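You operate a simulated robot arm through the tools that you are given. There is no shell and no other tool. Be economical: measure what you need, move in short steps, check, and stop when the job is done.

The job below is to be done with a simulated two-armed robot. You get a single attempt, and the scene is never put back.

JOB
Couple the hose to spigot 1 and draw off the dust patch.
Fine: open the yellow gate, run the fan till the patch is gone, then fan off and gate shut; the blue gate stays shut.

The check looks at the end state, three seconds after you hand in, the way a careful person would. Anything else that was tipped, shoved, dropped, spilled or broken makes it a failure.

ROBOT AND FRAMES
Two 7-joint arms with fingered hands on one trunk, on a base that drives. Base frame: it is fixed to the floor where the robot stands at the start and does not move with it; the origin is under the middle of the robot, x ahead of it, y to its left, z up. Units: m, degrees, N and s.
The left shoulder is at the start at [0.07, 0.142, 1.114], the right one opposite. With the tool pointing down near the work surface each hand reaches from about 0.44 to 0.8 m from the robot's upright axis, wherever it stands, measured 20 degrees to its own side. Places, roughly: dust cyclone [1.5, 0.4, 0.9]; dust fan switch [1, 0.1, 1.1]; dust patch [0.5, 0.4, 0.9]; number one spigot gate [0.8, 0.4, 0.9]; number two spigot gate [0.9, 0.4, 0.9]; spigot 1 [0.8, 0.5, 1]. Payload 3.6 kg a hand.
Tool frame (each hand has its own): the origin (TCP) lies between the finger pads and is the grasp point; the fingertips stand 0.025 m ahead of it; z points along the fingers, y is the line along which they close. Largest opening 0.088 m; the body of the gripper starts 0.029 m behind the TCP. The gripper is a hand of 5 fingers: y runs from the thumb to the fingers, the wrist lies at [-0.013, -0.097, -0.162] in the tool frame.
Orientation is that of the tool frame in the base frame, as a unit quaternion [x, y, z, w]. With the fingers straight down and the wrist toward the robot, the tool's x, y and z point along [0, 1, 0], [1, 0, 0] and [0, 0, -1] of the base frame.

CONTROLS
- The arms move only by the tool play_rows. It takes "left_targets", "right_targets" or both (then of equal length, played together; a hand with none holds still); each is a list of rows, each a list of 2 entries, a list of its own where there are three numbers: the shift along the base's x, y, z in m, then the turn, a rotation vector about the base's x, y, z in degrees. In form: [[[dx, dy, dz], [ax, ay, az]], ...]. A call has 1 to 8 rows; each row is the pose to reach, as a shift and turn from the pose commanded when the call began. Rows are played at 5 a second. More than 0.05 m and 8.6 degrees between two rows, and nothing of the call is played. Where a pose cannot be reached the arm comes as near as it can. A force on the tool above 40 N (or 10 N above the force at the start of the call, whichever is more), or a blocked arm, ends the call early, and 0.2 s more pass. In this call time passes only in rows, and 0.2 s behind the last. It gives the time, the measured TCP pose, the force on the tool (base axes), the opening and the grip force at its end, in the units of the frame above (readings bear some noise), with the torque about the TCP (base axes, N m) and any sound that the robot's microphone picked up.
- Cameras (640 x 400 px; columns grow to the right, rows downward): "scene" is now at [0.1328, 0.0416, 1.3719]; the picture's right is [0.43, -0.90, 0.00], its down [-0.27, -0.13, -0.96] and it looks along [0.86, 0.42, -0.30] (base axes); focal length 214 px, centre (320, 200). "left" rides on the left gripper at [-0.059, -0.079, -0.105] in its tool frame; the picture's right is [-0.73, -0.32, 0.61], its down [0.62, -0.68, 0.38] and it looks along [0.29, 0.66, 0.70] (tool axes); focal length 234 px, centre (320, 200). "right" rides on the right gripper at [0.059, -0.079, -0.105] in its tool frame; the picture's right is [-0.73, 0.32, -0.61], its down [-0.62, -0.68, 0.38] and it looks along [-0.29, 0.66, 0.70] (tool axes); focal length 234 px, centre (320, 200). There is no depth. A picture from a camera that has moved, and an enlarged one, comes with that camera's place and axes in the base frame and with its lens.
- camera(camera): a new picture of that camera. No time passes.
- raise_lower(by): slides the trunk up (or, below 0, down) by that many m; the arms and the scene camera ride with it, the base frame stays. It gives what a move gives, with no picture.
- steer(legs): drives the robot by 1 to 6 legs, each [ahead, left, turn to the left] in m, m and degrees, along the robot's own axes; the way and the turn of a leg run together, so that a leg with both is an arc; at most 1.5 m and 180 degrees a leg. The arms and the cameras ride along, it lands a little off, and it stops where it bumps. It gives what a move gives.
- finger_targets(index, middle, ring, little, thumb_bend, thumb_turn, hand): sets how far each is bent, from 0 (flat) to 100 (curled in); at 30 the hand is open as for a grip, at 70 the pads meet at the TCP. One left out holds its place. A second passes; each finger stops where it meets its share of the squeeze, and holds until it gets a number again. It is the only way to open and close the hand. It gives what a move gives, with no picture; readings hold the bend of each and the force on index, middle, ring, little, thumb and palm. thumb_turn goes from beside the hand (0) to across from the fingers (100), as for a grip.
- head_to(pan, tilt): turns the head with the scene camera to pan (to the left, within 86 degrees either way) and tilt (down, from -29 to 69), counted from straight ahead of the robot. It gives what a move gives.
- enlarge(camera, box): a new picture of the part [left, top, right, bottom] of that camera's present view, enlarged. No time passes.
- job_done(): hands the job in; it is judged then, once.

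Go step by step. Nothing tells you exact positions but the pictures and the camera data: compare them with the known pose of the tool, close in by small moves and look again before you grip or let go. The budget is 120 turns and 88 pictures, counting those below and the enlarged ones. Unless the task says otherwise, let go and move clear before handing in, and close with one line.

The tools are called after ">>>" as name(argument=value, ...) on one line, values as JSON. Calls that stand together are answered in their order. play_rows: Moves the arms, as the interface text tells. Its arguments: {"type":"object","properties":{"left_targets":{"type":"array"},"right_targets":{"type":"array"}},"required":[]} The other tools are called the same way: raise_lower (by) slides the trunk up or down; finger_targets (index, middle, ring, little, thumb_bend, thumb_turn, hand) moves the fingers one by one; steer (legs) drives the base; head_to (pan, tilt) turns the head that bears the scene camera; camera (camera) takes a picture; enlarge (camera, box) takes an enlarged picture of a part of a camera's view; job_done () hands the job in.

At the start:

```text
time: 0.0
left_tcp_pos: [0.3948, 0.426, 1.3665]
left_ee_rot: [0.707, 0.707, 0.001, 0.001]
left_force: [-0.3, 0.0, 0.6]
left_torque: [-0.03, 0.01, 0.0]
left_grip_width: 0.0877
left_grip_force: 0.1
left_shape: jaw
left_bend: [30.0, 30.0, 30.0, 30.0, 30.0, 98.0]
left_finger forces: [0.0, 0.0, 0.1, 0.0, 0.1, 0.1]
right_tcp_pos: [0.5851, -0.0187, 1.2975]
right_ee_rot: [0.707, 0.707, 0.0, 0.0]
right_force: [0.2, 0.6, 0.3]
right_torque: [0.01, -0.01, 0.01]
right_grip_width: 0.0876
right_grip_force: 0.1
right_shape: jaw
right_bend: [30.0, 30.0, 30.0, 30.0, 30.0, 98.0]
right_finger forces: [0.0, 0.0, 0.1, 0.0, 0.1, 0.1]
trunk travel left (down, up): [-0.65, 0.29]
robot x, y, heading: [-0.0015, 0.0015, 0.1]
head pan, tilt: [25.8, 17.2]
```

scene: 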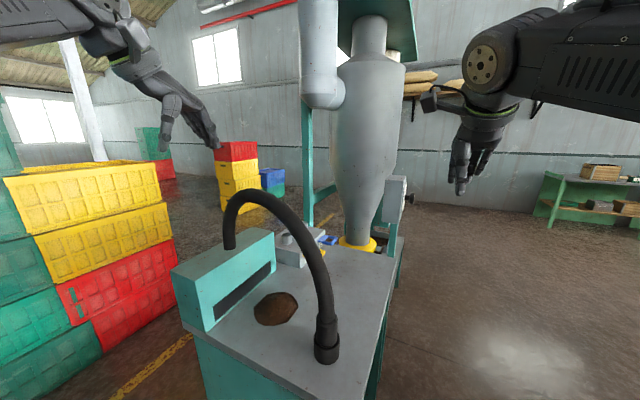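
right: 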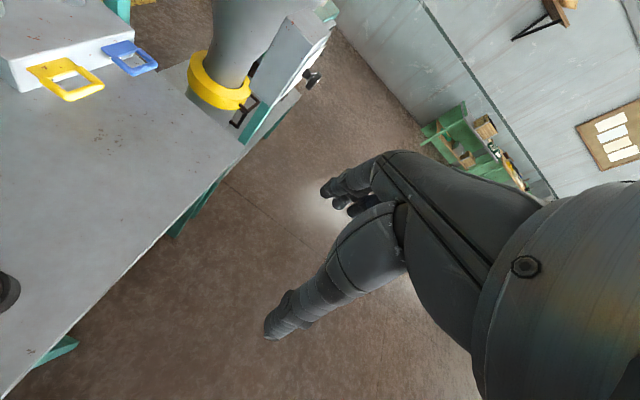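
left: 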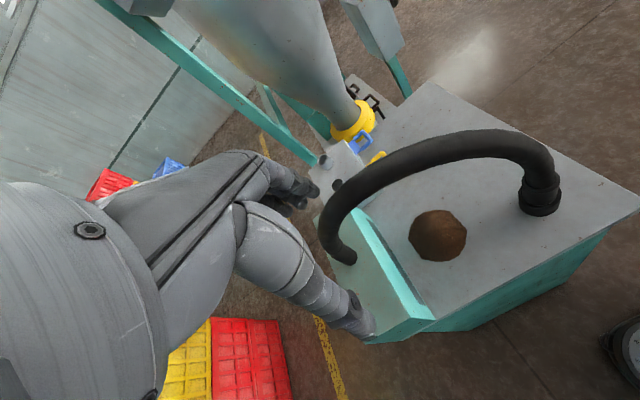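

I see a table with a hooded box, a dust patch, a hose arching from the box to a loose-looking cuff standing on the table, and a manifold with yellow and blue gates near the cyclone. I'll zoom in on the details first.

>>> enlarge(camera="scene", box=[170, 180, 410, 370])

>>> enlarge(camera="left", box=[290, 70, 600, 330])

>>> enlarge(camera="right", box=[0, 0, 340, 210])

```text
2.11 times, centred on (290, 275) of scene
camera zoom: at [0.1328, 0.0416, 1.3719], right [0.43, -0.9, 0.0], down [-0.27, -0.13, -0.96], along [0.86, 0.42, -0.3], focal length 452 px, centre (383, 42)
```

zoom: 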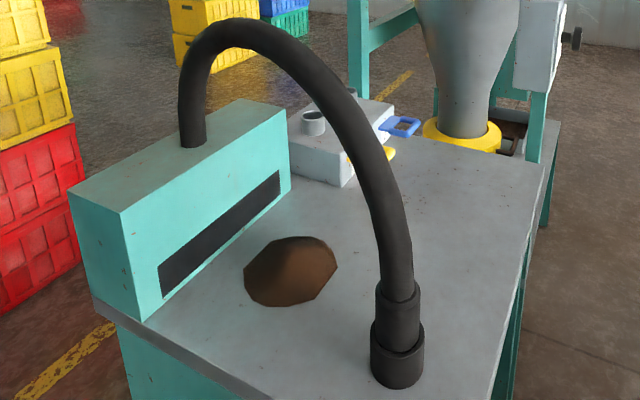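

```text
1.54 times, centred on (445, 200) of left
camera zoom: at [0.3162, 0.3671, 1.4696], right [-0.32, -0.73, -0.61], down [-0.68, 0.62, -0.38], along [0.66, 0.29, -0.69], focal length 360 px, centre (128, 200)
```

zoom: 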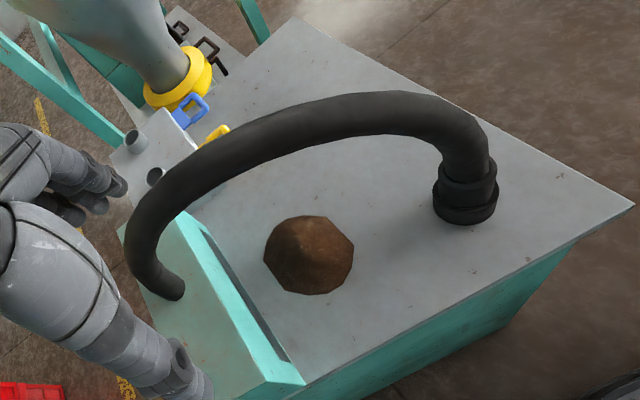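

```text
1.88 times, centred on (170, 105) of right
camera zoom: at [0.5064, 0.0415, 1.4036], right [0.32, -0.73, 0.61], down [-0.68, -0.62, -0.38], along [0.66, -0.29, -0.7], focal length 441 px, centre (602, 379)
```

zoom: 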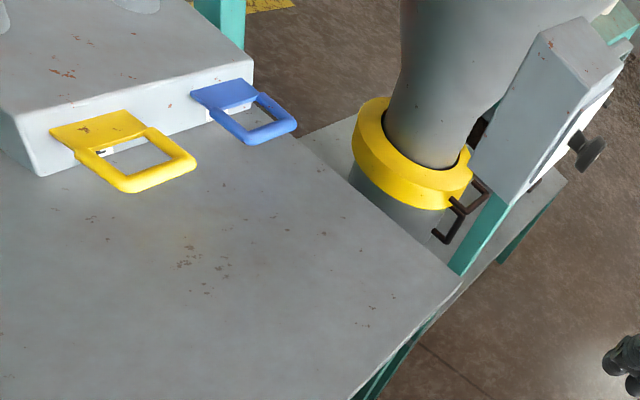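

The table top is at about z 0.86 and the hose cuff at about [0.48, 0.19]. Spigot 1 is at [0.81, 0.50], with its yellow gate pulling toward -y. The table's right side looks like the best place to work from, so I'll go round facing +y, staying well clear.

>>> steer(legs=[[0, -0.6, 0], [0, 0, 90], [0, -0.65, 0]])

>>> head_to(pan=0, tilt=25)

>>> camera(camera="scene")

```text
time: 10.4
left_tcp_pos: [0.2265, -0.2026, 1.3645]
left_ee_rot: [-0.003, 1.0, 0.0, 0.0]
left_force: [0.8, 0.2, -0.1]
left_torque: [0.0, 0.01, 0.0]
left_grip_width: 0.0875
left_grip_force: 0.1
left_shape: jaw
left_bend: [30.0, 30.0, 30.0, 30.0, 30.0, 98.0]
left_finger forces: [0.0, 0.1, 0.0, 0.0, 0.0, 0.0]
right_tcp_pos: [0.6679, -0.0102, 1.2982]
right_ee_rot: [-0.003, 1.0, 0.0, 0.0]
right_force: [0.5, -0.5, -0.1]
right_torque: [0.0, 0.02, -0.04]
right_grip_width: 0.0876
right_grip_force: 0.0
right_shape: jaw
right_bend: [30.0, 30.0, 30.0, 30.0, 30.0, 98.0]
right_finger forces: [0.0, 0.0, 0.0, 0.1, 0.0, 0.0]
trunk travel left (down, up): [-0.65, 0.29]
robot x, y, heading: [0.6533, -0.5947, 90.3]
head pan, tilt: [25.8, 17.2]
```

```text
time: 11.3
left_tcp_pos: [0.2257, -0.2048, 1.3657]
left_ee_rot: [-0.002, 1.0, 0.002, 0.0]
left_force: [0.9, -0.4, 0.4]
left_torque: [-0.01, 0.04, 0.01]
left_grip_width: 0.0878
left_grip_force: 0.0
left_shape: jaw
left_bend: [30.0, 30.0, 30.0, 30.0, 30.0, 98.0]
left_finger forces: [0.0, 0.0, 0.1, 0.1, 0.0, 0.0]
right_tcp_pos: [0.6679, -0.0099, 1.2972]
right_ee_rot: [-0.002, 1.0, 0.001, -0.001]
right_force: [-0.5, -0.1, -0.4]
right_torque: [0.01, 0.02, -0.01]
right_grip_width: 0.0878
right_grip_force: 0.1
right_shape: jaw
right_bend: [30.0, 30.0, 30.0, 30.0, 30.0, 98.0]
right_finger forces: [0.0, 0.0, 0.0, 0.0, 0.0, 0.0]
trunk travel left (down, up): [-0.65, 0.29]
robot x, y, heading: [0.6552, -0.5949, 90.5]
head pan, tilt: [0.0, 25.0]
```

```text
81 pictures are left
camera scene: at [0.6508, -0.452, 1.3592], right [1.0, 0.01, 0.0], down [0.0, -0.42, -0.91], along [-0.01, 0.91, -0.42], focal length 214 px, centre (320, 200)
```

scene: 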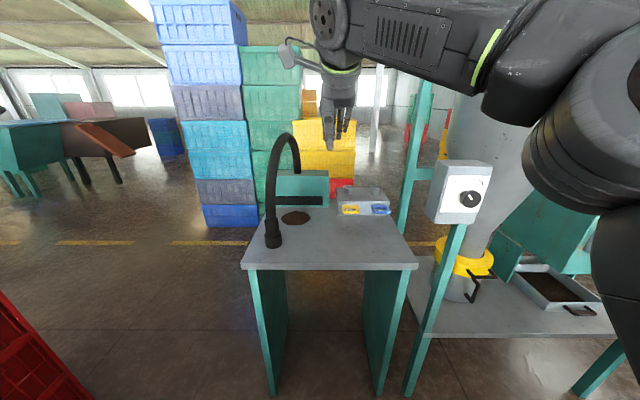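

>>> enlarge(camera="scene", box=[400, 130, 640, 330])

>>> enlarge(camera="scene", box=[240, 120, 430, 280])

```text
2.00 times, centred on (520, 230) of scene
camera zoom: at [0.6508, -0.452, 1.3592], right [1.0, 0.01, 0.0], down [0.0, -0.42, -0.91], along [-0.01, 0.91, -0.42], focal length 429 px, centre (-80, 140)
```

zoom: 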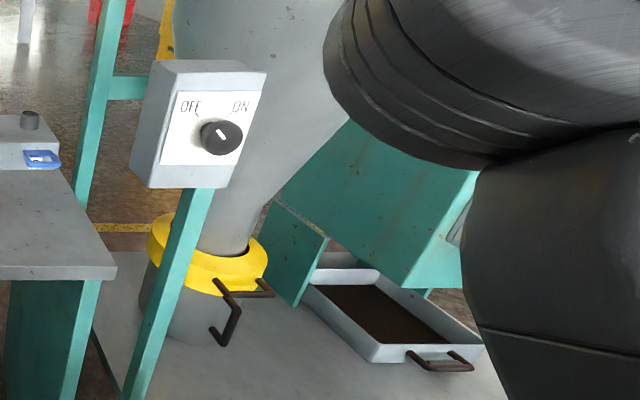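

```text
2.50 times, centred on (335, 200) of scene
camera zoom: at [0.6508, -0.452, 1.3592], right [1.0, 0.01, 0.0], down [0.0, -0.42, -0.91], along [-0.01, 0.91, -0.42], focal length 536 px, centre (282, 200)
```

zoom: 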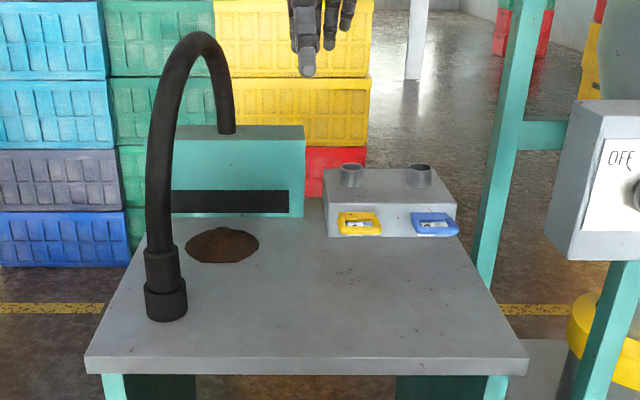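

The fan switch is a rotary knob set to OFF on a box at the right, and both gates look shut with their loops out the front. I'll turn the right hand so its fingers are horizontal and point diagonally forward-left, to grip the upright cuff.

>>> play_rows(right_targets=[[[0, 0, 0], [2.9, 7.1, -2.9]], [[0, 0, 0], [5.9, 14.1, -5.9]], [[0, 0, 0], [8.8, 21.2, -8.8]], [[0, 0, 0], [11.7, 28.3, -11.7]], [[0, 0, 0], [14.7, 35.4, -14.7]], [[0, 0, 0], [17.6, 42.4, -17.6]], [[0, 0, 0], [20.5, 49.5, -20.5]], [[0, 0, 0], [23.5, 56.6, -23.5]]])

>>> play_rows(right_targets=[[[0, 0, 0], [2.9, 7.1, -2.9]], [[0, 0, 0], [5.9, 14.1, -5.9]], [[0, 0, 0], [8.8, 21.2, -8.8]], [[0, 0, 0], [11.7, 28.3, -11.7]]])

>>> steer(legs=[[0.18, 0, 0]])

>>> camera(camera="scene")

>>> camera(camera="right")

```text
time: 13.1
left_tcp_pos: [0.2259, -0.2011, 1.3657]
left_ee_rot: [-0.003, 1.0, 0.001, 0.0]
left_force: [0.3, 0.2, 0.0]
left_torque: [0.03, -0.01, 0.05]
left_grip_width: 0.0878
left_grip_force: 0.1
left_shape: jaw
left_bend: [30.0, 30.0, 30.0, 30.0, 30.0, 98.0]
left_finger forces: [0.1, 0.0, 0.1, 0.0, 0.0, 0.0]
right_tcp_pos: [0.6693, -0.0089, 1.2977]
right_ee_rot: [0.192, 0.84, 0.196, -0.468]
right_force: [0.2, -0.5, 0.1]
right_torque: [0.02, 0.0, 0.02]
right_grip_width: 0.0874
right_grip_force: 0.0
right_shape: jaw
right_bend: [30.0, 30.0, 30.0, 30.0, 30.0, 98.0]
right_finger forces: [0.0, 0.1, 0.0, 0.0, 0.0, 0.0]
trunk travel left (down, up): [-0.65, 0.29]
robot x, y, heading: [0.6522, -0.5966, 90.4]
head pan, tilt: [0.0, 25.0]
```

```text
time: 14.1
left_tcp_pos: [0.2261, -0.2034, 1.3647]
left_ee_rot: [-0.002, 1.0, 0.001, -0.001]
left_force: [0.4, 0.3, 0.0]
left_torque: [0.0, -0.04, 0.01]
left_grip_width: 0.0877
left_grip_force: 0.1
left_shape: jaw
left_bend: [30.0, 30.0, 30.0, 30.0, 30.0, 98.0]
left_finger forces: [0.0, 0.0, 0.1, 0.0, 0.0, 0.1]
right_tcp_pos: [0.6672, -0.0094, 1.2971]
right_ee_rot: [-0.27, -0.653, -0.272, 0.653]
right_force: [0.8, 0.0, -0.7]
right_torque: [-0.05, -0.01, 0.04]
right_grip_width: 0.0879
right_grip_force: 0.1
right_shape: jaw
right_bend: [30.0, 30.0, 30.0, 30.0, 30.0, 98.0]
right_finger forces: [0.0, 0.0, 0.0, 0.0, 0.1, 0.0]
trunk travel left (down, up): [-0.65, 0.29]
robot x, y, heading: [0.6521, -0.5958, 90.3]
head pan, tilt: [0.0, 25.0]
```

```text
time: 15.6
left_tcp_pos: [0.2248, -0.0262, 1.3669]
left_ee_rot: [-0.002, 1.0, 0.003, -0.001]
left_force: [-0.6, 0.3, -0.5]
left_torque: [0.01, -0.01, 0.01]
left_grip_width: 0.0879
left_grip_force: 0.0
left_shape: jaw
left_bend: [30.0, 30.0, 30.0, 30.0, 30.0, 98.0]
left_finger forces: [0.0, 0.0, 0.0, 0.1, 0.1, 0.1]
right_tcp_pos: [0.6671, 0.1673, 1.2976]
right_ee_rot: [0.269, 0.654, 0.273, -0.652]
right_force: [-0.1, 0.4, 0.4]
right_torque: [-0.01, 0.03, 0.01]
right_grip_width: 0.0879
right_grip_force: 0.0
right_shape: jaw
right_bend: [30.0, 30.0, 30.0, 30.0, 30.0, 98.0]
right_finger forces: [0.0, 0.0, 0.0, 0.0, 0.0, 0.0]
trunk travel left (down, up): [-0.65, 0.29]
robot x, y, heading: [0.6495, -0.4184, 90.5]
head pan, tilt: [0.0, 25.0]
```

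```text
78 pictures are left
camera scene: at [0.65, -0.2747, 1.3593], right [1.0, 0.01, 0.0], down [0.0, -0.42, -0.91], along [-0.01, 0.91, -0.42], focal length 214 px, centre (320, 200)
```

scene: 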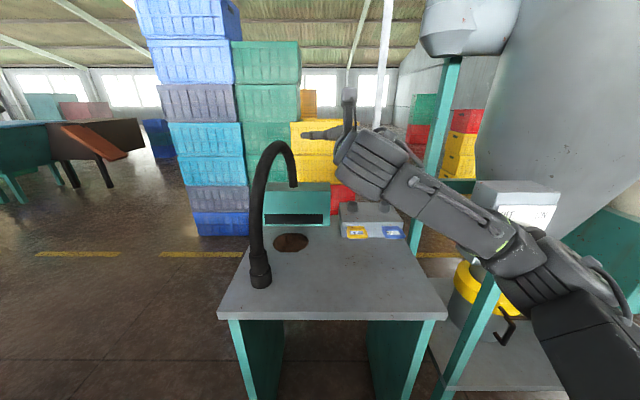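

```text
77 pictures are left
camera right: at [0.6849, 0.0376, 1.3575], right [0.66, -0.2, -0.72], down [-0.75, -0.21, -0.63], along [-0.03, 0.96, -0.29], focal length 234 px, centre (320, 200)
```

right: 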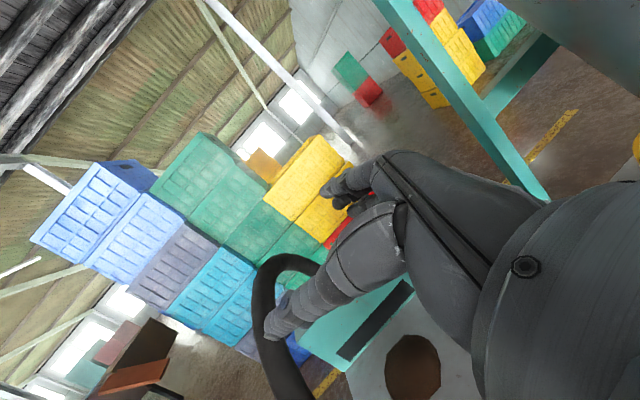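

>>> enlarge(camera="scene", box=[220, 70, 460, 300])

```text
1.74 times, centred on (340, 185) of scene
camera zoom: at [0.65, -0.2747, 1.3593], right [1.0, 0.01, 0.0], down [0.0, -0.42, -0.91], along [-0.01, 0.91, -0.42], focal length 373 px, centre (285, 226)
```

zoom: 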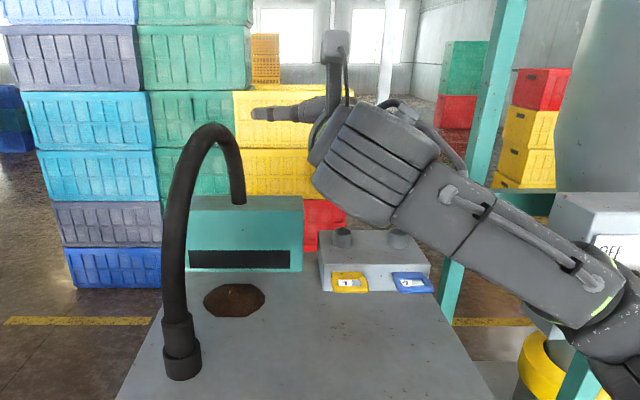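

The hand is oriented correctly; the upright stick is only its camera mount. I take the cuff at about [0.47, 0.20], gripping its upper part at z 0.96, so next I lower to a pre-grasp point short of it.

>>> play_rows(right_targets=[[[-0.01, -0.015, -0.042], [0, 0, 0]], [[-0.025, -0.03, -0.084], [0, 0, 0]], [[-0.04, -0.045, -0.126], [0, 0, 0]], [[-0.055, -0.055, -0.17], [0, 0, 0]], [[-0.07, -0.055, -0.214], [0, 0, 0]], [[-0.085, -0.055, -0.258], [0, 0, 0]], [[-0.095, -0.055, -0.3], [0, 0, 0]], [[-0.1, -0.055, -0.335], [0, 0, 0]]])

>>> camera(camera="right")

>>> camera(camera="scene")

```text
time: 17.4
left_tcp_pos: [0.2263, -0.0245, 1.3662]
left_ee_rot: [-0.003, 1.0, 0.0, -0.001]
left_force: [0.2, -0.1, 0.3]
left_torque: [-0.01, 0.03, 0.03]
left_grip_width: 0.0876
left_grip_force: 0.1
left_shape: jaw
left_bend: [30.0, 30.0, 30.0, 30.0, 30.0, 98.0]
left_finger forces: [0.0, 0.0, 0.0, 0.0, 0.0, 0.0]
right_tcp_pos: [0.6061, 0.1214, 0.9232]
right_ee_rot: [0.246, 0.706, 0.305, -0.59]
right_force: [0.8, 0.4, 0.7]
right_torque: [0.01, -0.01, -0.01]
right_grip_width: 0.0882
right_grip_force: 0.1
right_shape: jaw
right_bend: [30.0, 30.0, 30.0, 30.0, 30.0, 98.0]
right_finger forces: [0.0, 0.1, 0.1, 0.0, 0.1, 0.1]
right hand out of reach, approached as far as the arm can: row 2, 3, 4
trunk travel left (down, up): [-0.65, 0.29]
robot x, y, heading: [0.6529, -0.4155, 90.3]
head pan, tilt: [0.0, 25.0]
stopped in row 8 (right hand): the arm was blocked; the commanded pose is now the measured one
```

```text
75 pictures are left
camera right: at [0.6119, -0.0099, 0.9822], right [0.78, -0.2, -0.6], down [-0.63, -0.19, -0.75], along [0.04, 0.96, -0.27], focal length 234 px, centre (320, 200)
```

right: 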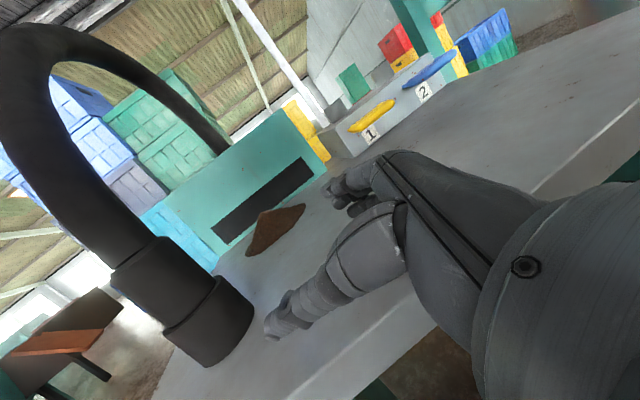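

```text
74 pictures are left
camera scene: at [0.651, -0.2738, 1.3592], right [1.0, 0.01, 0.0], down [0.0, -0.42, -0.91], along [-0.01, 0.91, -0.42], focal length 214 px, centre (320, 200)
```

scene: 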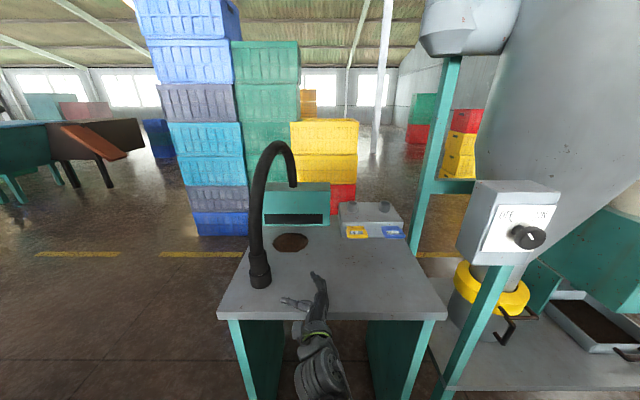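

The arm is too folded at this distance and got blocked. I'll lift the hand, back the base off 0.15 m and restore the orientation.

>>> play_rows(right_targets=[[[0.01, -0.01, 0.04], [0, 0, 0]], [[0.02, -0.02, 0.08], [0, 0, 0]]])

>>> steer(legs=[[-0.16, 0, 0]])

>>> play_rows(right_targets=[[[0, 0.03, 0], [-0.4, 5.2, 0.5]], [[0, 0.06, 0], [-0.8, 10.5, 1.0]], [[0, 0.1, 0], [-0.8, 10.5, 1.0]]])

```text
time: 18.1
left_tcp_pos: [0.2263, -0.0238, 1.3661]
left_ee_rot: [-0.003, 1.0, 0.001, 0.0]
left_force: [0.2, 0.4, 1.1]
left_torque: [-0.02, -0.01, 0.04]
left_grip_width: 0.0879
left_grip_force: 0.1
left_shape: jaw
left_bend: [30.0, 30.0, 30.0, 30.0, 30.0, 98.0]
left_finger forces: [0.0, 0.0, 0.1, 0.1, 0.1, 0.0]
right_tcp_pos: [0.6511, 0.1048, 0.9676]
right_ee_rot: [0.219, 0.751, 0.332, -0.528]
right_force: [0.1, 0.2, 0.4]
right_torque: [0.01, -0.01, -0.01]
right_grip_width: 0.0881
right_grip_force: 0.0
right_shape: jaw
right_bend: [30.0, 30.0, 30.0, 30.0, 30.0, 98.0]
right_finger forces: [0.0, 0.0, 0.1, 0.0, 0.0, 0.0]
trunk travel left (down, up): [-0.65, 0.29]
robot x, y, heading: [0.6513, -0.4177, 90.1]
head pan, tilt: [0.0, 25.0]
stopped in row 2 (right hand): the arm was blocked; the commanded pose is now the measured one
```

```text
time: 19.6
left_tcp_pos: [0.2257, -0.1836, 1.3656]
left_ee_rot: [-0.003, 1.0, 0.001, 0.0]
left_force: [0.3, -0.6, -0.8]
left_torque: [-0.02, 0.03, 0.02]
left_grip_width: 0.0875
left_grip_force: 0.0
left_shape: jaw
left_bend: [30.0, 30.0, 30.0, 30.0, 30.0, 98.0]
left_finger forces: [0.0, 0.0, 0.0, 0.1, 0.1, 0.0]
right_tcp_pos: [0.6504, -0.0536, 0.9695]
right_ee_rot: [0.219, 0.751, 0.331, -0.528]
right_force: [-0.5, 0.4, -0.8]
right_torque: [-0.03, 0.02, -0.02]
right_grip_width: 0.088
right_grip_force: 0.1
right_shape: jaw
right_bend: [30.0, 30.0, 30.0, 30.0, 30.0, 98.0]
right_finger forces: [0.0, 0.0, 0.1, 0.1, 0.1, 0.1]
trunk travel left (down, up): [-0.65, 0.29]
robot x, y, heading: [0.6526, -0.5729, 90.5]
head pan, tilt: [0.0, 25.0]
```

```text
time: 20.2
left_tcp_pos: [0.2255, -0.1844, 1.3664]
left_ee_rot: [-0.002, 1.0, 0.001, 0.0]
left_force: [0.4, 0.1, 0.3]
left_torque: [0.02, -0.03, 0.03]
left_grip_width: 0.0877
left_grip_force: 0.1
left_shape: jaw
left_bend: [30.0, 30.0, 30.0, 30.0, 30.0, 98.0]
left_finger forces: [0.1, 0.0, 0.0, 0.1, 0.0, 0.0]
right_tcp_pos: [0.6974, 0.0144, 0.9285]
right_ee_rot: [0.231, 0.753, 0.325, -0.524]
right_force: [0.0, 0.4, 0.7]
right_torque: [0.02, -0.01, 0.01]
right_grip_width: 0.088
right_grip_force: 0.0
right_shape: jaw
right_bend: [30.0, 30.0, 30.0, 30.0, 30.0, 98.0]
right_finger forces: [0.1, 0.0, 0.0, 0.1, 0.1, 0.1]
trunk travel left (down, up): [-0.65, 0.29]
robot x, y, heading: [0.6542, -0.5777, 90.3]
head pan, tilt: [0.0, 25.0]
stopped in row 3 (right hand): the arm was blocked; the commanded pose is now the measured one
```

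The arm seems stuck near a joint limit. I'll look at its configuration.

>>> head_to(pan=-20, tilt=55)

>>> camera(camera="scene")

```text
time: 21.2
left_tcp_pos: [0.2262, -0.1837, 1.3658]
left_ee_rot: [-0.003, 1.0, 0.001, 0.001]
left_force: [-0.3, 0.8, -0.5]
left_torque: [-0.02, 0.02, 0.0]
left_grip_width: 0.0876
left_grip_force: 0.0
left_shape: jaw
left_bend: [30.0, 30.0, 30.0, 30.0, 30.0, 98.0]
left_finger forces: [0.0, 0.0, 0.1, 0.1, 0.0, 0.1]
right_tcp_pos: [0.6946, 0.0149, 0.9276]
right_ee_rot: [0.23, 0.753, 0.324, -0.525]
right_force: [0.2, -0.2, -0.3]
right_torque: [0.0, -0.06, -0.02]
right_grip_width: 0.088
right_grip_force: 0.0
right_shape: jaw
right_bend: [30.0, 30.0, 30.0, 30.0, 30.0, 98.0]
right_finger forces: [0.0, 0.0, 0.1, 0.0, 0.0, 0.1]
trunk travel left (down, up): [-0.65, 0.29]
robot x, y, heading: [0.6533, -0.5765, 90.4]
head pan, tilt: [-20.0, 55.0]
```

```text
73 pictures are left
camera scene: at [0.6758, -0.4564, 1.3152], right [0.94, -0.34, 0.0], down [-0.28, -0.77, -0.57], along [0.19, 0.54, -0.82], focal length 214 px, centre (320, 200)
```

scene: 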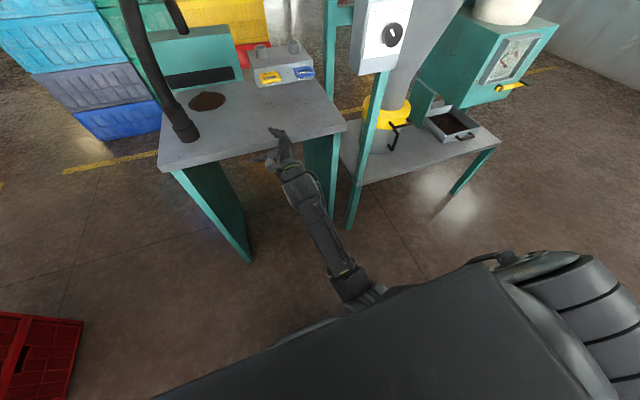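

>>> play_rows(right_targets=[[[0, 0, 0.045], [0, 0, 0]], [[0, 0, 0.09], [0, 0, 0]], [[0, 0, 0.135], [0, 5, 0.5]], [[0, 0.02, 0.18], [0, 10, 0.9]], [[0, 0.03, 0.22], [0, 15, 1.3]], [[0, 0.04, 0.26], [0, 19.8, 1.8]]])

>>> camera(camera="scene")

```text
time: 21.9
left_tcp_pos: [0.2267, -0.184, 1.3647]
left_ee_rot: [-0.002, 1.0, 0.001, 0.001]
left_force: [-1.2, 0.0, -0.5]
left_torque: [0.02, 0.0, 0.0]
left_grip_width: 0.0875
left_grip_force: 0.0
left_shape: jaw
left_bend: [30.0, 30.0, 30.0, 30.0, 30.0, 98.0]
left_finger forces: [0.0, 0.0, 0.0, 0.0, 0.0, 0.0]
right_tcp_pos: [0.7405, 0.0219, 0.9914]
right_ee_rot: [0.223, 0.791, 0.349, -0.45]
right_force: [-0.4, -0.4, 0.3]
right_torque: [0.01, -0.01, 0.0]
right_grip_width: 0.088
right_grip_force: 0.0
right_shape: jaw
right_bend: [30.0, 30.0, 30.0, 30.0, 30.0, 98.0]
right_finger forces: [0.0, 0.1, 0.0, 0.0, 0.0, 0.0]
trunk travel left (down, up): [-0.65, 0.29]
robot x, y, heading: [0.6517, -0.5752, 90.2]
head pan, tilt: [-20.0, 55.0]
stopped in row 3 (right hand): the arm was blocked; the commanded pose is now the measured one
```

```text
72 pictures are left
camera scene: at [0.676, -0.4563, 1.3151], right [0.94, -0.34, 0.0], down [-0.28, -0.77, -0.57], along [0.19, 0.54, -0.82], focal length 214 px, centre (320, 200)
```

scene: 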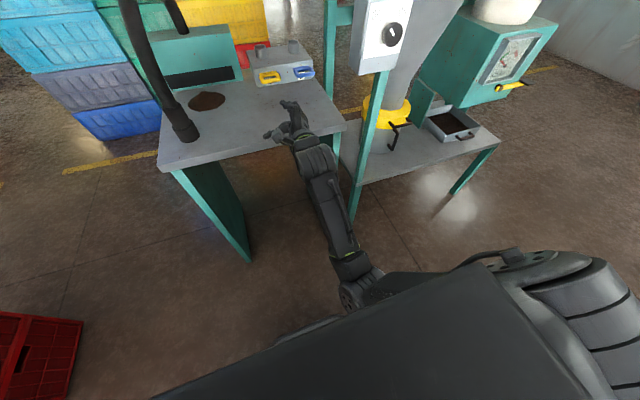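

>>> play_rows(right_targets=[[[0.02, 0.03, 0.02], [0, 0, 0]], [[0.04, 0.06, 0.04], [0, 0, 0]], [[0.06, 0.09, 0.07], [0, 0, 0]], [[0.07, 0.12, 0.1], [0, 0, 0]], [[0.07, 0.14, 0.14], [0, 0, 0]]])

>>> camera(camera="scene")

```text
time: 23.1
left_tcp_pos: [0.2254, -0.1827, 1.3646]
left_ee_rot: [-0.002, 1.0, 0.001, 0.0]
left_force: [0.2, 0.0, -0.2]
left_torque: [0.04, 0.02, 0.05]
left_grip_width: 0.0877
left_grip_force: 0.1
left_shape: jaw
left_bend: [30.0, 30.0, 30.0, 30.0, 30.0, 98.0]
left_finger forces: [0.1, 0.1, 0.0, 0.0, 0.0, 0.1]
right_tcp_pos: [0.8101, 0.1622, 1.1302]
right_ee_rot: [0.223, 0.791, 0.35, -0.449]
right_force: [0.5, -0.4, -1.0]
right_torque: [-0.06, 0.03, 0.02]
right_grip_width: 0.0881
right_grip_force: 0.0
right_shape: jaw
right_bend: [30.0, 30.0, 30.0, 30.0, 30.0, 98.0]
right_finger forces: [0.1, 0.0, 0.0, 0.0, 0.0, 0.0]
trunk travel left (down, up): [-0.65, 0.29]
robot x, y, heading: [0.6514, -0.5745, 90.2]
head pan, tilt: [-20.0, 55.0]
```

```text
71 pictures are left
camera scene: at [0.6753, -0.4566, 1.3151], right [0.94, -0.34, 0.0], down [-0.28, -0.77, -0.57], along [0.19, 0.54, -0.82], focal length 214 px, centre (320, 200)
```

scene: 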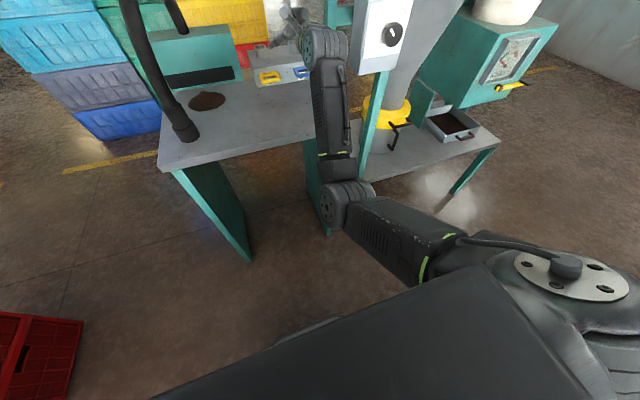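

The arm is free again; the trouble was the elbow against the chest. I'll back off and shift the base left so the cuff lies straight ahead of the right shoulder, then fix the hand's orientation.

>>> steer(legs=[[-0.18, 0, 0], [0, 0.3, 0]])

>>> play_rows(right_targets=[[[0.01, 0, 0], [0.3, 7.5, 1.1]], [[0.02, 0, 0], [0.55, 15, 2.2]], [[0.03, 0, 0], [0.8, 22.5, 3.4]], [[0.04, 0, 0], [1.1, 30, 4.5]]])

>>> head_to(pan=-5, tilt=35)

>>> camera(camera="scene")

```text
time: 26.2
left_tcp_pos: [-0.073, -0.365, 1.3661]
left_ee_rot: [-0.001, 1.0, 0.001, 0.0]
left_force: [0.6, 0.4, 0.3]
left_torque: [-0.01, 0.0, -0.01]
left_grip_width: 0.0876
left_grip_force: 0.0
left_shape: jaw
left_bend: [30.0, 30.0, 30.0, 30.0, 30.0, 98.0]
left_finger forces: [0.1, 0.0, 0.2, 0.1, 0.0, 0.1]
right_tcp_pos: [0.5126, -0.0217, 1.1289]
right_ee_rot: [0.225, 0.791, 0.351, -0.448]
right_force: [-0.7, 0.2, 0.4]
right_torque: [0.03, 0.02, -0.02]
right_grip_width: 0.088
right_grip_force: 0.0
right_shape: jaw
right_bend: [30.0, 30.0, 30.0, 30.0, 30.0, 98.0]
right_finger forces: [0.0, 0.0, 0.0, 0.1, 0.0, 0.1]
trunk travel left (down, up): [-0.65, 0.29]
robot x, y, heading: [0.3522, -0.7583, 90.4]
head pan, tilt: [-20.0, 55.0]
```

```text
time: 27.2
left_tcp_pos: [-0.0716, -0.3634, 1.3662]
left_ee_rot: [-0.001, 1.0, 0.001, 0.001]
left_force: [0.5, -0.5, -0.5]
left_torque: [0.01, 0.01, 0.01]
left_grip_width: 0.0876
left_grip_force: 0.0
left_shape: jaw
left_bend: [30.0, 30.0, 30.0, 30.0, 30.0, 98.0]
left_finger forces: [0.0, 0.0, 0.0, 0.1, 0.0, 0.1]
right_tcp_pos: [0.554, -0.0216, 1.1309]
right_ee_rot: [-0.274, -0.652, -0.269, 0.654]
right_force: [1.1, 0.5, -1.5]
right_torque: [-0.03, 0.0, 0.01]
right_grip_width: 0.088
right_grip_force: 0.1
right_shape: jaw
right_bend: [30.0, 30.0, 30.0, 30.0, 30.0, 98.0]
right_finger forces: [0.0, 0.0, 0.0, 0.1, 0.0, 0.1]
trunk travel left (down, up): [-0.65, 0.29]
robot x, y, heading: [0.3527, -0.7587, 90.0]
head pan, tilt: [-20.0, 55.0]
```

```text
time: 28.1
left_tcp_pos: [-0.0725, -0.3646, 1.366]
left_ee_rot: [-0.002, 1.0, 0.001, 0.001]
left_force: [-0.4, 0.5, -0.5]
left_torque: [-0.02, 0.01, -0.02]
left_grip_width: 0.0874
left_grip_force: 0.1
left_shape: jaw
left_bend: [30.0, 30.0, 30.0, 30.0, 30.0, 98.0]
left_finger forces: [0.0, 0.0, 0.0, 0.0, 0.0, 0.0]
right_tcp_pos: [0.5535, -0.0209, 1.1309]
right_ee_rot: [0.273, 0.653, 0.269, -0.653]
right_force: [-0.1, -0.2, 1.0]
right_torque: [-0.04, 0.01, -0.01]
right_grip_width: 0.0882
right_grip_force: 0.1
right_shape: jaw
right_bend: [30.0, 30.0, 30.0, 30.0, 30.0, 98.0]
right_finger forces: [0.0, 0.0, 0.0, 0.0, 0.0, 0.0]
trunk travel left (down, up): [-0.65, 0.29]
robot x, y, heading: [0.3561, -0.755, 90.4]
head pan, tilt: [-5.0, 35.0]
```

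```text
70 pictures are left
camera scene: at [0.3598, -0.6191, 1.3433], right [1.0, -0.09, 0.0], down [-0.05, -0.57, -0.82], along [0.07, 0.82, -0.57], focal length 214 px, centre (320, 200)
```

scene: 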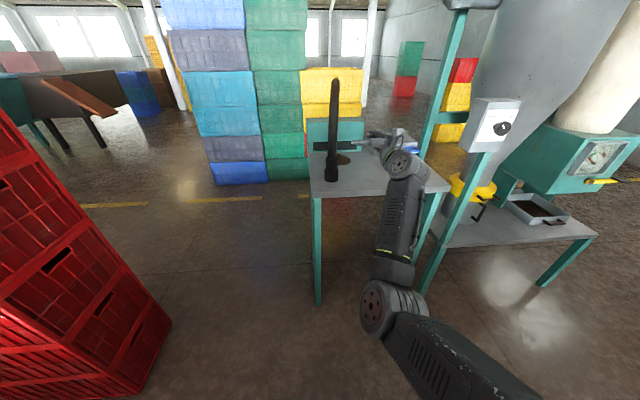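

>>> play_rows(right_targets=[[[0, 0, -0.04], [0, 0, 0]], [[0, 0, -0.08], [0, 0, 0]], [[0, 0, -0.12], [0, 0, 0]], [[0, 0, -0.165], [0, 0, 0]]])

>>> steer(legs=[[0.12, 0, 0]])

>>> camera(camera="right")

>>> camera(camera="scene")

```text
time: 29.1
left_tcp_pos: [-0.0719, -0.3647, 1.3662]
left_ee_rot: [-0.001, 1.0, 0.001, -0.001]
left_force: [0.1, 0.0, 0.8]
left_torque: [0.0, 0.01, 0.01]
left_grip_width: 0.0874
left_grip_force: 0.0
left_shape: jaw
left_bend: [30.0, 30.0, 30.0, 30.0, 30.0, 98.0]
left_finger forces: [0.1, 0.0, 0.1, 0.0, 0.0, 0.1]
right_tcp_pos: [0.5542, -0.021, 0.9665]
right_ee_rot: [-0.274, -0.653, -0.268, 0.653]
right_force: [-0.5, 0.0, 0.6]
right_torque: [-0.03, 0.0, 0.0]
right_grip_width: 0.0879
right_grip_force: 0.1
right_shape: jaw
right_bend: [30.0, 30.0, 30.0, 30.0, 30.0, 98.0]
right_finger forces: [0.0, 0.1, 0.0, 0.1, 0.0, 0.0]
trunk travel left (down, up): [-0.65, 0.29]
robot x, y, heading: [0.3515, -0.7597, 90.1]
head pan, tilt: [-5.0, 35.0]
```

```text
time: 30.3
left_tcp_pos: [-0.0731, -0.2448, 1.3662]
left_ee_rot: [-0.002, 1.0, 0.001, 0.0]
left_force: [-0.3, 0.4, -0.3]
left_torque: [-0.01, 0.03, 0.0]
left_grip_width: 0.0877
left_grip_force: 0.1
left_shape: jaw
left_bend: [30.0, 30.0, 30.0, 30.0, 30.0, 98.0]
left_finger forces: [0.0, 0.0, 0.0, 0.1, 0.0, 0.0]
right_tcp_pos: [0.5531, 0.0979, 0.9661]
right_ee_rot: [-0.273, -0.652, -0.27, 0.653]
right_force: [-0.1, -0.4, 0.5]
right_torque: [0.0, 0.03, 0.0]
right_grip_width: 0.0881
right_grip_force: 0.1
right_shape: jaw
right_bend: [30.0, 30.0, 30.0, 30.0, 30.0, 98.0]
right_finger forces: [0.0, 0.0, 0.1, 0.0, 0.0, 0.0]
trunk travel left (down, up): [-0.65, 0.29]
robot x, y, heading: [0.3541, -0.6338, 90.3]
head pan, tilt: [-5.0, 35.0]
```

```text
69 pictures are left
camera right: at [0.571, -0.0303, 1.0263], right [0.66, -0.2, -0.73], down [-0.75, -0.21, -0.62], along [-0.03, 0.96, -0.29], focal length 234 px, centre (320, 200)
```

right: 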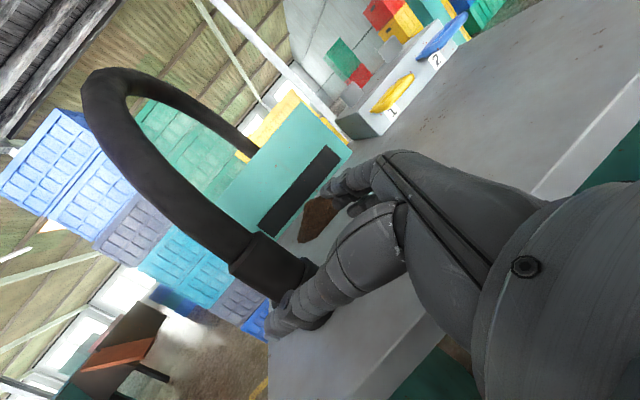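

```text
68 pictures are left
camera scene: at [0.3594, -0.4993, 1.3435], right [1.0, -0.08, 0.0], down [-0.05, -0.57, -0.82], along [0.07, 0.82, -0.57], focal length 214 px, centre (320, 200)
```

scene: 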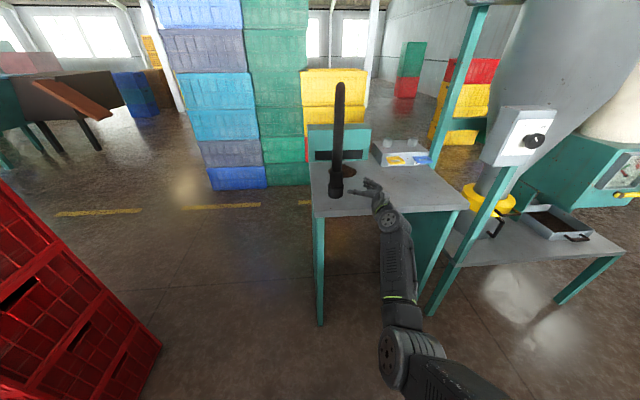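

>>> enlarge(camera="scene", box=[290, 130, 450, 230])

>>> enlarge(camera="right", box=[200, 130, 460, 370])

```text
4.00 times, centred on (370, 180) of scene
camera zoom: at [0.3594, -0.4993, 1.3435], right [1.0, -0.08, 0.0], down [-0.05, -0.57, -0.82], along [0.07, 0.82, -0.57], focal length 858 px, centre (120, 280)
```

zoom: 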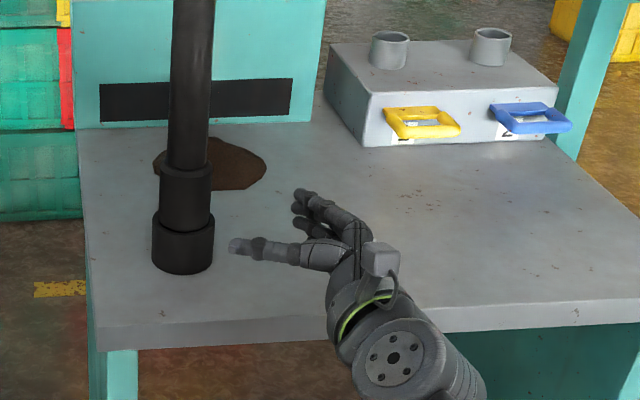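

```text
1.67 times, centred on (330, 250) of right
camera zoom: at [0.571, -0.0303, 1.0263], right [0.66, -0.2, -0.73], down [-0.75, -0.21, -0.62], along [-0.03, 0.96, -0.29], focal length 390 px, centre (303, 117)
```

zoom: 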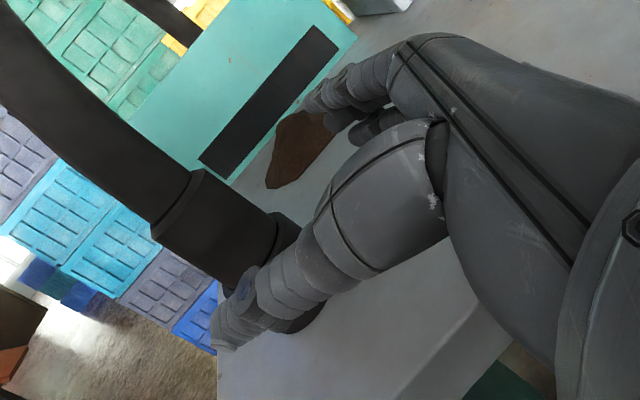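

The cuff is at about [0.478, 0.215] and the hand is level at z 0.966. I'll centre on its line and advance along the fingers, stopping short to look.

>>> play_rows(right_targets=[[[0.02, 0.022, 0], [0, 0, 0]], [[-0.005, 0.047, 0], [0, 0, 0]], [[-0.03, 0.072, 0], [0, 0, 0]], [[-0.05, 0.092, 0], [0, 0, 0]]])

>>> enlarge(camera="scene", box=[290, 130, 450, 230])

>>> camera(camera="right")

```text
time: 31.3
left_tcp_pos: [-0.072, -0.2443, 1.3652]
left_ee_rot: [-0.002, 1.0, 0.001, -0.001]
left_force: [-0.2, -0.4, 1.0]
left_torque: [0.0, 0.01, 0.04]
left_grip_width: 0.0877
left_grip_force: 0.1
left_shape: jaw
left_bend: [30.0, 30.0, 30.0, 30.0, 30.0, 98.0]
left_finger forces: [0.0, 0.0, 0.0, 0.0, 0.0, 0.0]
right_tcp_pos: [0.5086, 0.1878, 0.9658]
right_ee_rot: [0.274, 0.654, 0.269, -0.651]
right_force: [-0.2, 0.5, 0.2]
right_torque: [0.02, 0.02, 0.0]
right_grip_width: 0.0881
right_grip_force: 0.0
right_shape: jaw
right_bend: [30.0, 30.0, 30.0, 30.0, 30.0, 98.0]
right_finger forces: [0.0, 0.0, 0.1, 0.0, 0.1, 0.1]
right hand out of reach, approached as far as the arm can: row 4
trunk travel left (down, up): [-0.65, 0.29]
robot x, y, heading: [0.3521, -0.6369, 90.3]
head pan, tilt: [-5.0, 35.0]
```

```text
4.00 times, centred on (370, 180) of scene
camera zoom: at [0.3596, -0.4986, 1.3433], right [1.0, -0.08, 0.0], down [-0.05, -0.57, -0.82], along [0.07, 0.82, -0.57], focal length 858 px, centre (120, 280)
```

zoom: 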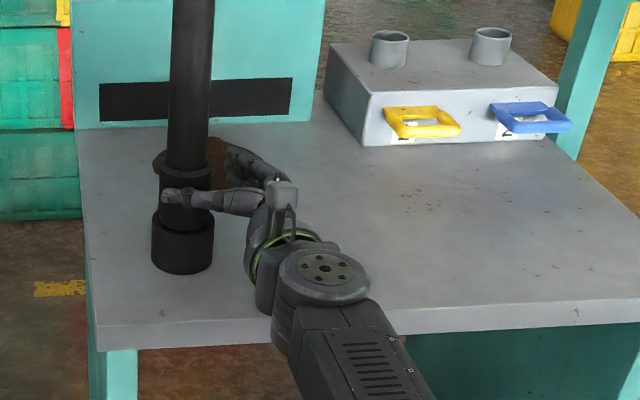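

```text
64 pictures are left
camera right: at [0.5268, 0.059, 1.0258], right [0.66, -0.21, -0.72], down [-0.75, -0.21, -0.62], along [-0.02, 0.95, -0.3], focal length 234 px, centre (320, 200)
```

right: 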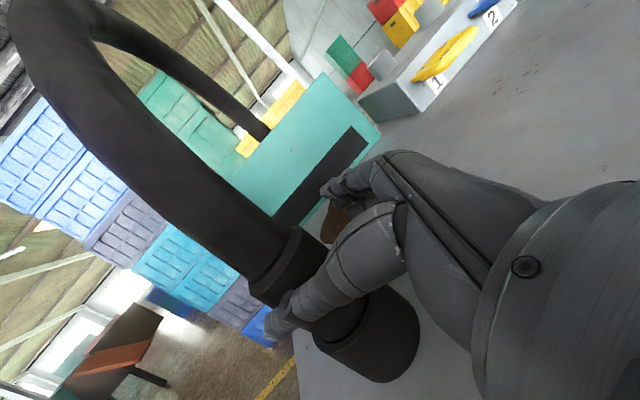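

>>> steer(legs=[[0.03, 0.028, 0]])

>>> enlarge(camera="scene", box=[290, 130, 450, 230])

>>> camera(camera="right")

```text
time: 32.2
left_tcp_pos: [-0.0977, -0.2166, 1.3674]
left_ee_rot: [-0.002, 1.0, 0.003, -0.001]
left_force: [0.6, -0.4, -0.5]
left_torque: [0.01, 0.02, 0.05]
left_grip_width: 0.088
left_grip_force: 0.0
left_shape: jaw
left_bend: [30.0, 30.0, 30.0, 30.0, 30.0, 98.0]
left_finger forces: [0.0, 0.0, 0.0, 0.1, 0.0, 0.0]
right_tcp_pos: [0.4839, 0.216, 0.9675]
right_ee_rot: [-0.274, -0.653, -0.27, 0.653]
right_force: [0.9, 0.1, -0.8]
right_torque: [0.0, 0.02, -0.03]
right_grip_width: 0.0879
right_grip_force: 0.0
right_shape: jaw
right_bend: [30.0, 30.0, 30.0, 30.0, 30.0, 97.0]
right_finger forces: [0.0, 0.0, 0.1, 0.0, 0.1, 0.1]
trunk travel left (down, up): [-0.65, 0.29]
robot x, y, heading: [0.3274, -0.6087, 90.1]
head pan, tilt: [-5.0, 35.0]
```

```text
4.00 times, centred on (370, 180) of scene
camera zoom: at [0.3339, -0.4713, 1.3437], right [1.0, -0.08, 0.0], down [-0.05, -0.57, -0.82], along [0.07, 0.82, -0.57], focal length 858 px, centre (120, 280)
```

zoom: 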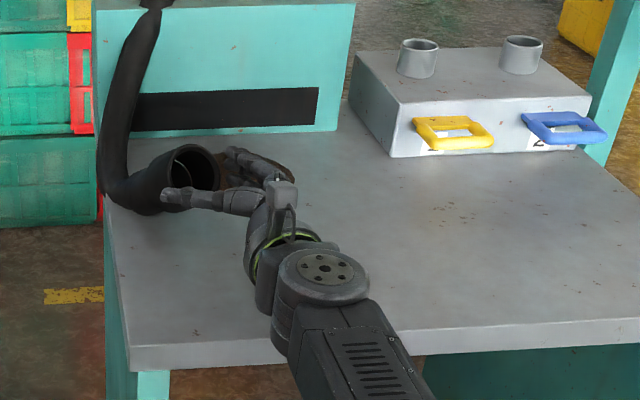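

```text
62 pictures are left
camera right: at [0.5007, 0.0867, 1.0273], right [0.66, -0.21, -0.73], down [-0.76, -0.21, -0.62], along [-0.03, 0.95, -0.3], focal length 234 px, centre (320, 200)
```

right: 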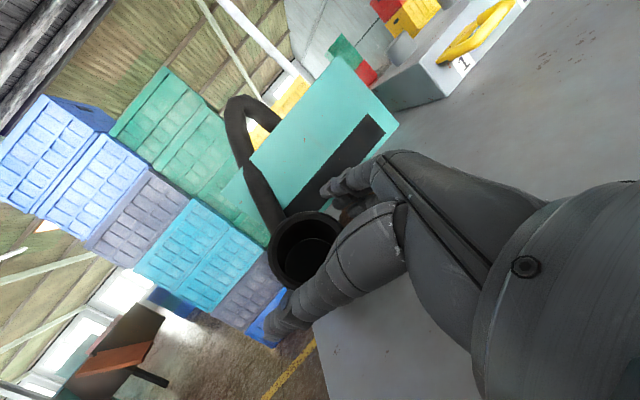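

The nudge toppled the cuff: it is a flexible hose, and it now lies on the table with its mouth facing right. I'll look closely before moving anything.

>>> enlarge(camera="scene", box=[290, 80, 390, 200])

>>> enlarge(camera="right", box=[200, 80, 420, 360])

```text
3.33 times, centred on (340, 140) of scene
camera zoom: at [0.3339, -0.4713, 1.3437], right [1.0, -0.08, 0.0], down [-0.05, -0.57, -0.82], along [0.07, 0.82, -0.57], focal length 715 px, centre (253, 400)
```

zoom: 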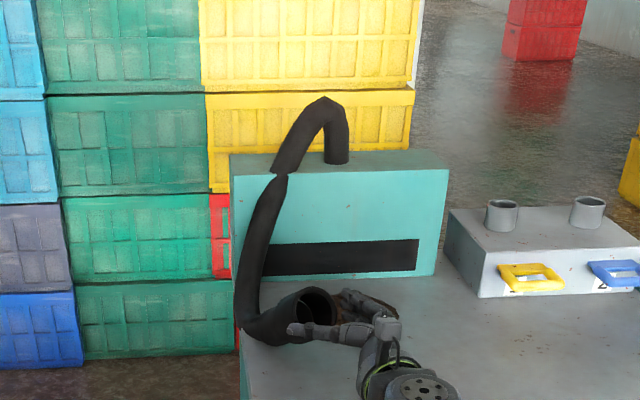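

```text
1.43 times, centred on (310, 220) of right
camera zoom: at [0.5007, 0.0867, 1.0273], right [0.66, -0.21, -0.73], down [-0.76, -0.21, -0.62], along [-0.03, 0.95, -0.3], focal length 334 px, centre (334, 171)
```

zoom: 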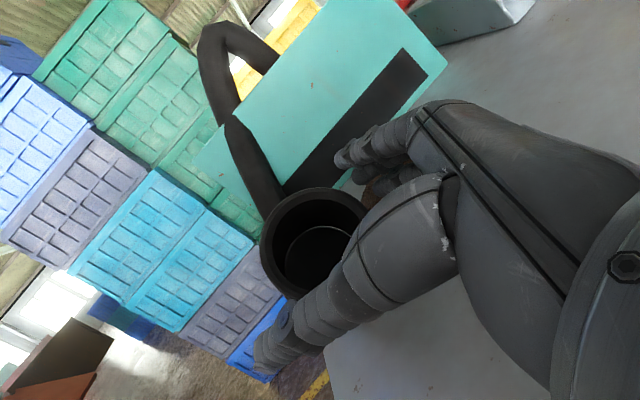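

>>> steer(legs=[[-0.05, -0.05, 0]])

>>> play_rows(right_targets=[[[0.03, -0.03, 0.01], [0, 0, 0]], [[0.06, -0.06, 0.02], [0, 0, 0]], [[0.09, -0.09, 0.03], [0, 0, 0]]])

>>> enlarge(camera="scene", box=[280, 80, 440, 200])

>>> camera(camera="right")

```text
time: 33.2
left_tcp_pos: [-0.0504, -0.2647, 1.3663]
left_ee_rot: [-0.001, 1.0, 0.002, 0.0]
left_force: [0.3, 0.0, 1.1]
left_torque: [0.02, 0.04, 0.03]
left_grip_width: 0.0878
left_grip_force: 0.0
left_shape: jaw
left_bend: [30.0, 30.0, 30.0, 30.0, 30.0, 98.0]
left_finger forces: [0.1, 0.1, 0.0, 0.1, 0.0, 0.0]
right_tcp_pos: [0.5304, 0.1667, 0.9665]
right_ee_rot: [0.275, 0.654, 0.269, -0.652]
right_force: [0.5, 0.6, -0.7]
right_torque: [0.02, 0.04, -0.02]
right_grip_width: 0.0881
right_grip_force: 0.0
right_shape: jaw
right_bend: [30.0, 30.0, 30.0, 30.0, 30.0, 97.0]
right_finger forces: [0.0, 0.0, 0.0, 0.0, 0.0, 0.1]
trunk travel left (down, up): [-0.65, 0.29]
robot x, y, heading: [0.3761, -0.656, 90.4]
head pan, tilt: [-5.0, 35.0]
```

```text
time: 34.0
left_tcp_pos: [-0.0507, -0.2646, 1.3662]
left_ee_rot: [-0.002, 1.0, 0.002, -0.001]
left_force: [0.1, -0.1, -0.2]
left_torque: [0.0, 0.02, -0.02]
left_grip_width: 0.0877
left_grip_force: 0.1
left_shape: jaw
left_bend: [30.0, 30.0, 30.0, 30.0, 30.0, 98.0]
left_finger forces: [0.0, 0.0, 0.1, 0.0, 0.0, 0.1]
right_tcp_pos: [0.6213, 0.0785, 0.9951]
right_ee_rot: [0.275, 0.653, 0.268, -0.653]
right_force: [0.4, -1.3, 1.1]
right_torque: [-0.01, 0.0, 0.0]
right_grip_width: 0.0878
right_grip_force: 0.2
right_shape: jaw
right_bend: [30.0, 30.0, 30.0, 30.0, 30.0, 97.0]
right_finger forces: [0.1, 0.0, 0.0, 0.0, 0.0, 0.1]
trunk travel left (down, up): [-0.65, 0.29]
robot x, y, heading: [0.3754, -0.6577, 90.3]
head pan, tilt: [-5.0, 35.0]
```

```text
3.33 times, centred on (360, 140) of scene
camera zoom: at [0.3823, -0.5189, 1.3435], right [1.0, -0.08, 0.0], down [-0.05, -0.57, -0.82], along [0.07, 0.82, -0.57], focal length 715 px, centre (187, 400)
```

zoom: 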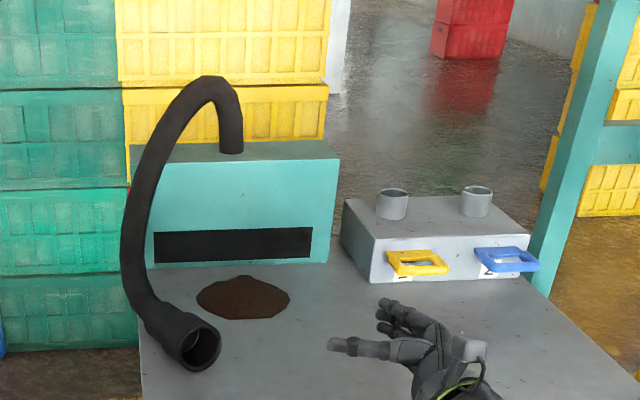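

```text
58 pictures are left
camera right: at [0.6391, -0.0508, 1.0556], right [0.66, -0.21, -0.73], down [-0.75, -0.21, -0.62], along [-0.03, 0.95, -0.3], focal length 234 px, centre (320, 200)
```

right: 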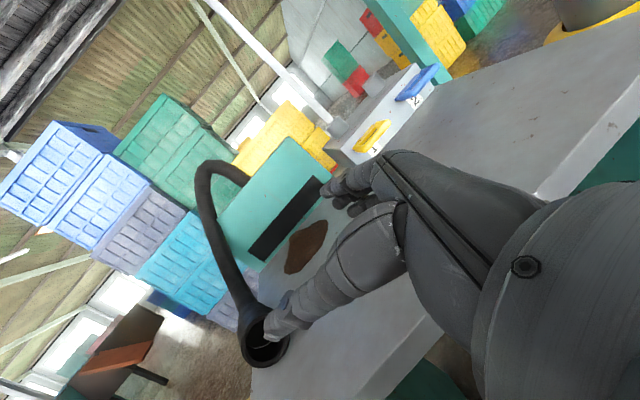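

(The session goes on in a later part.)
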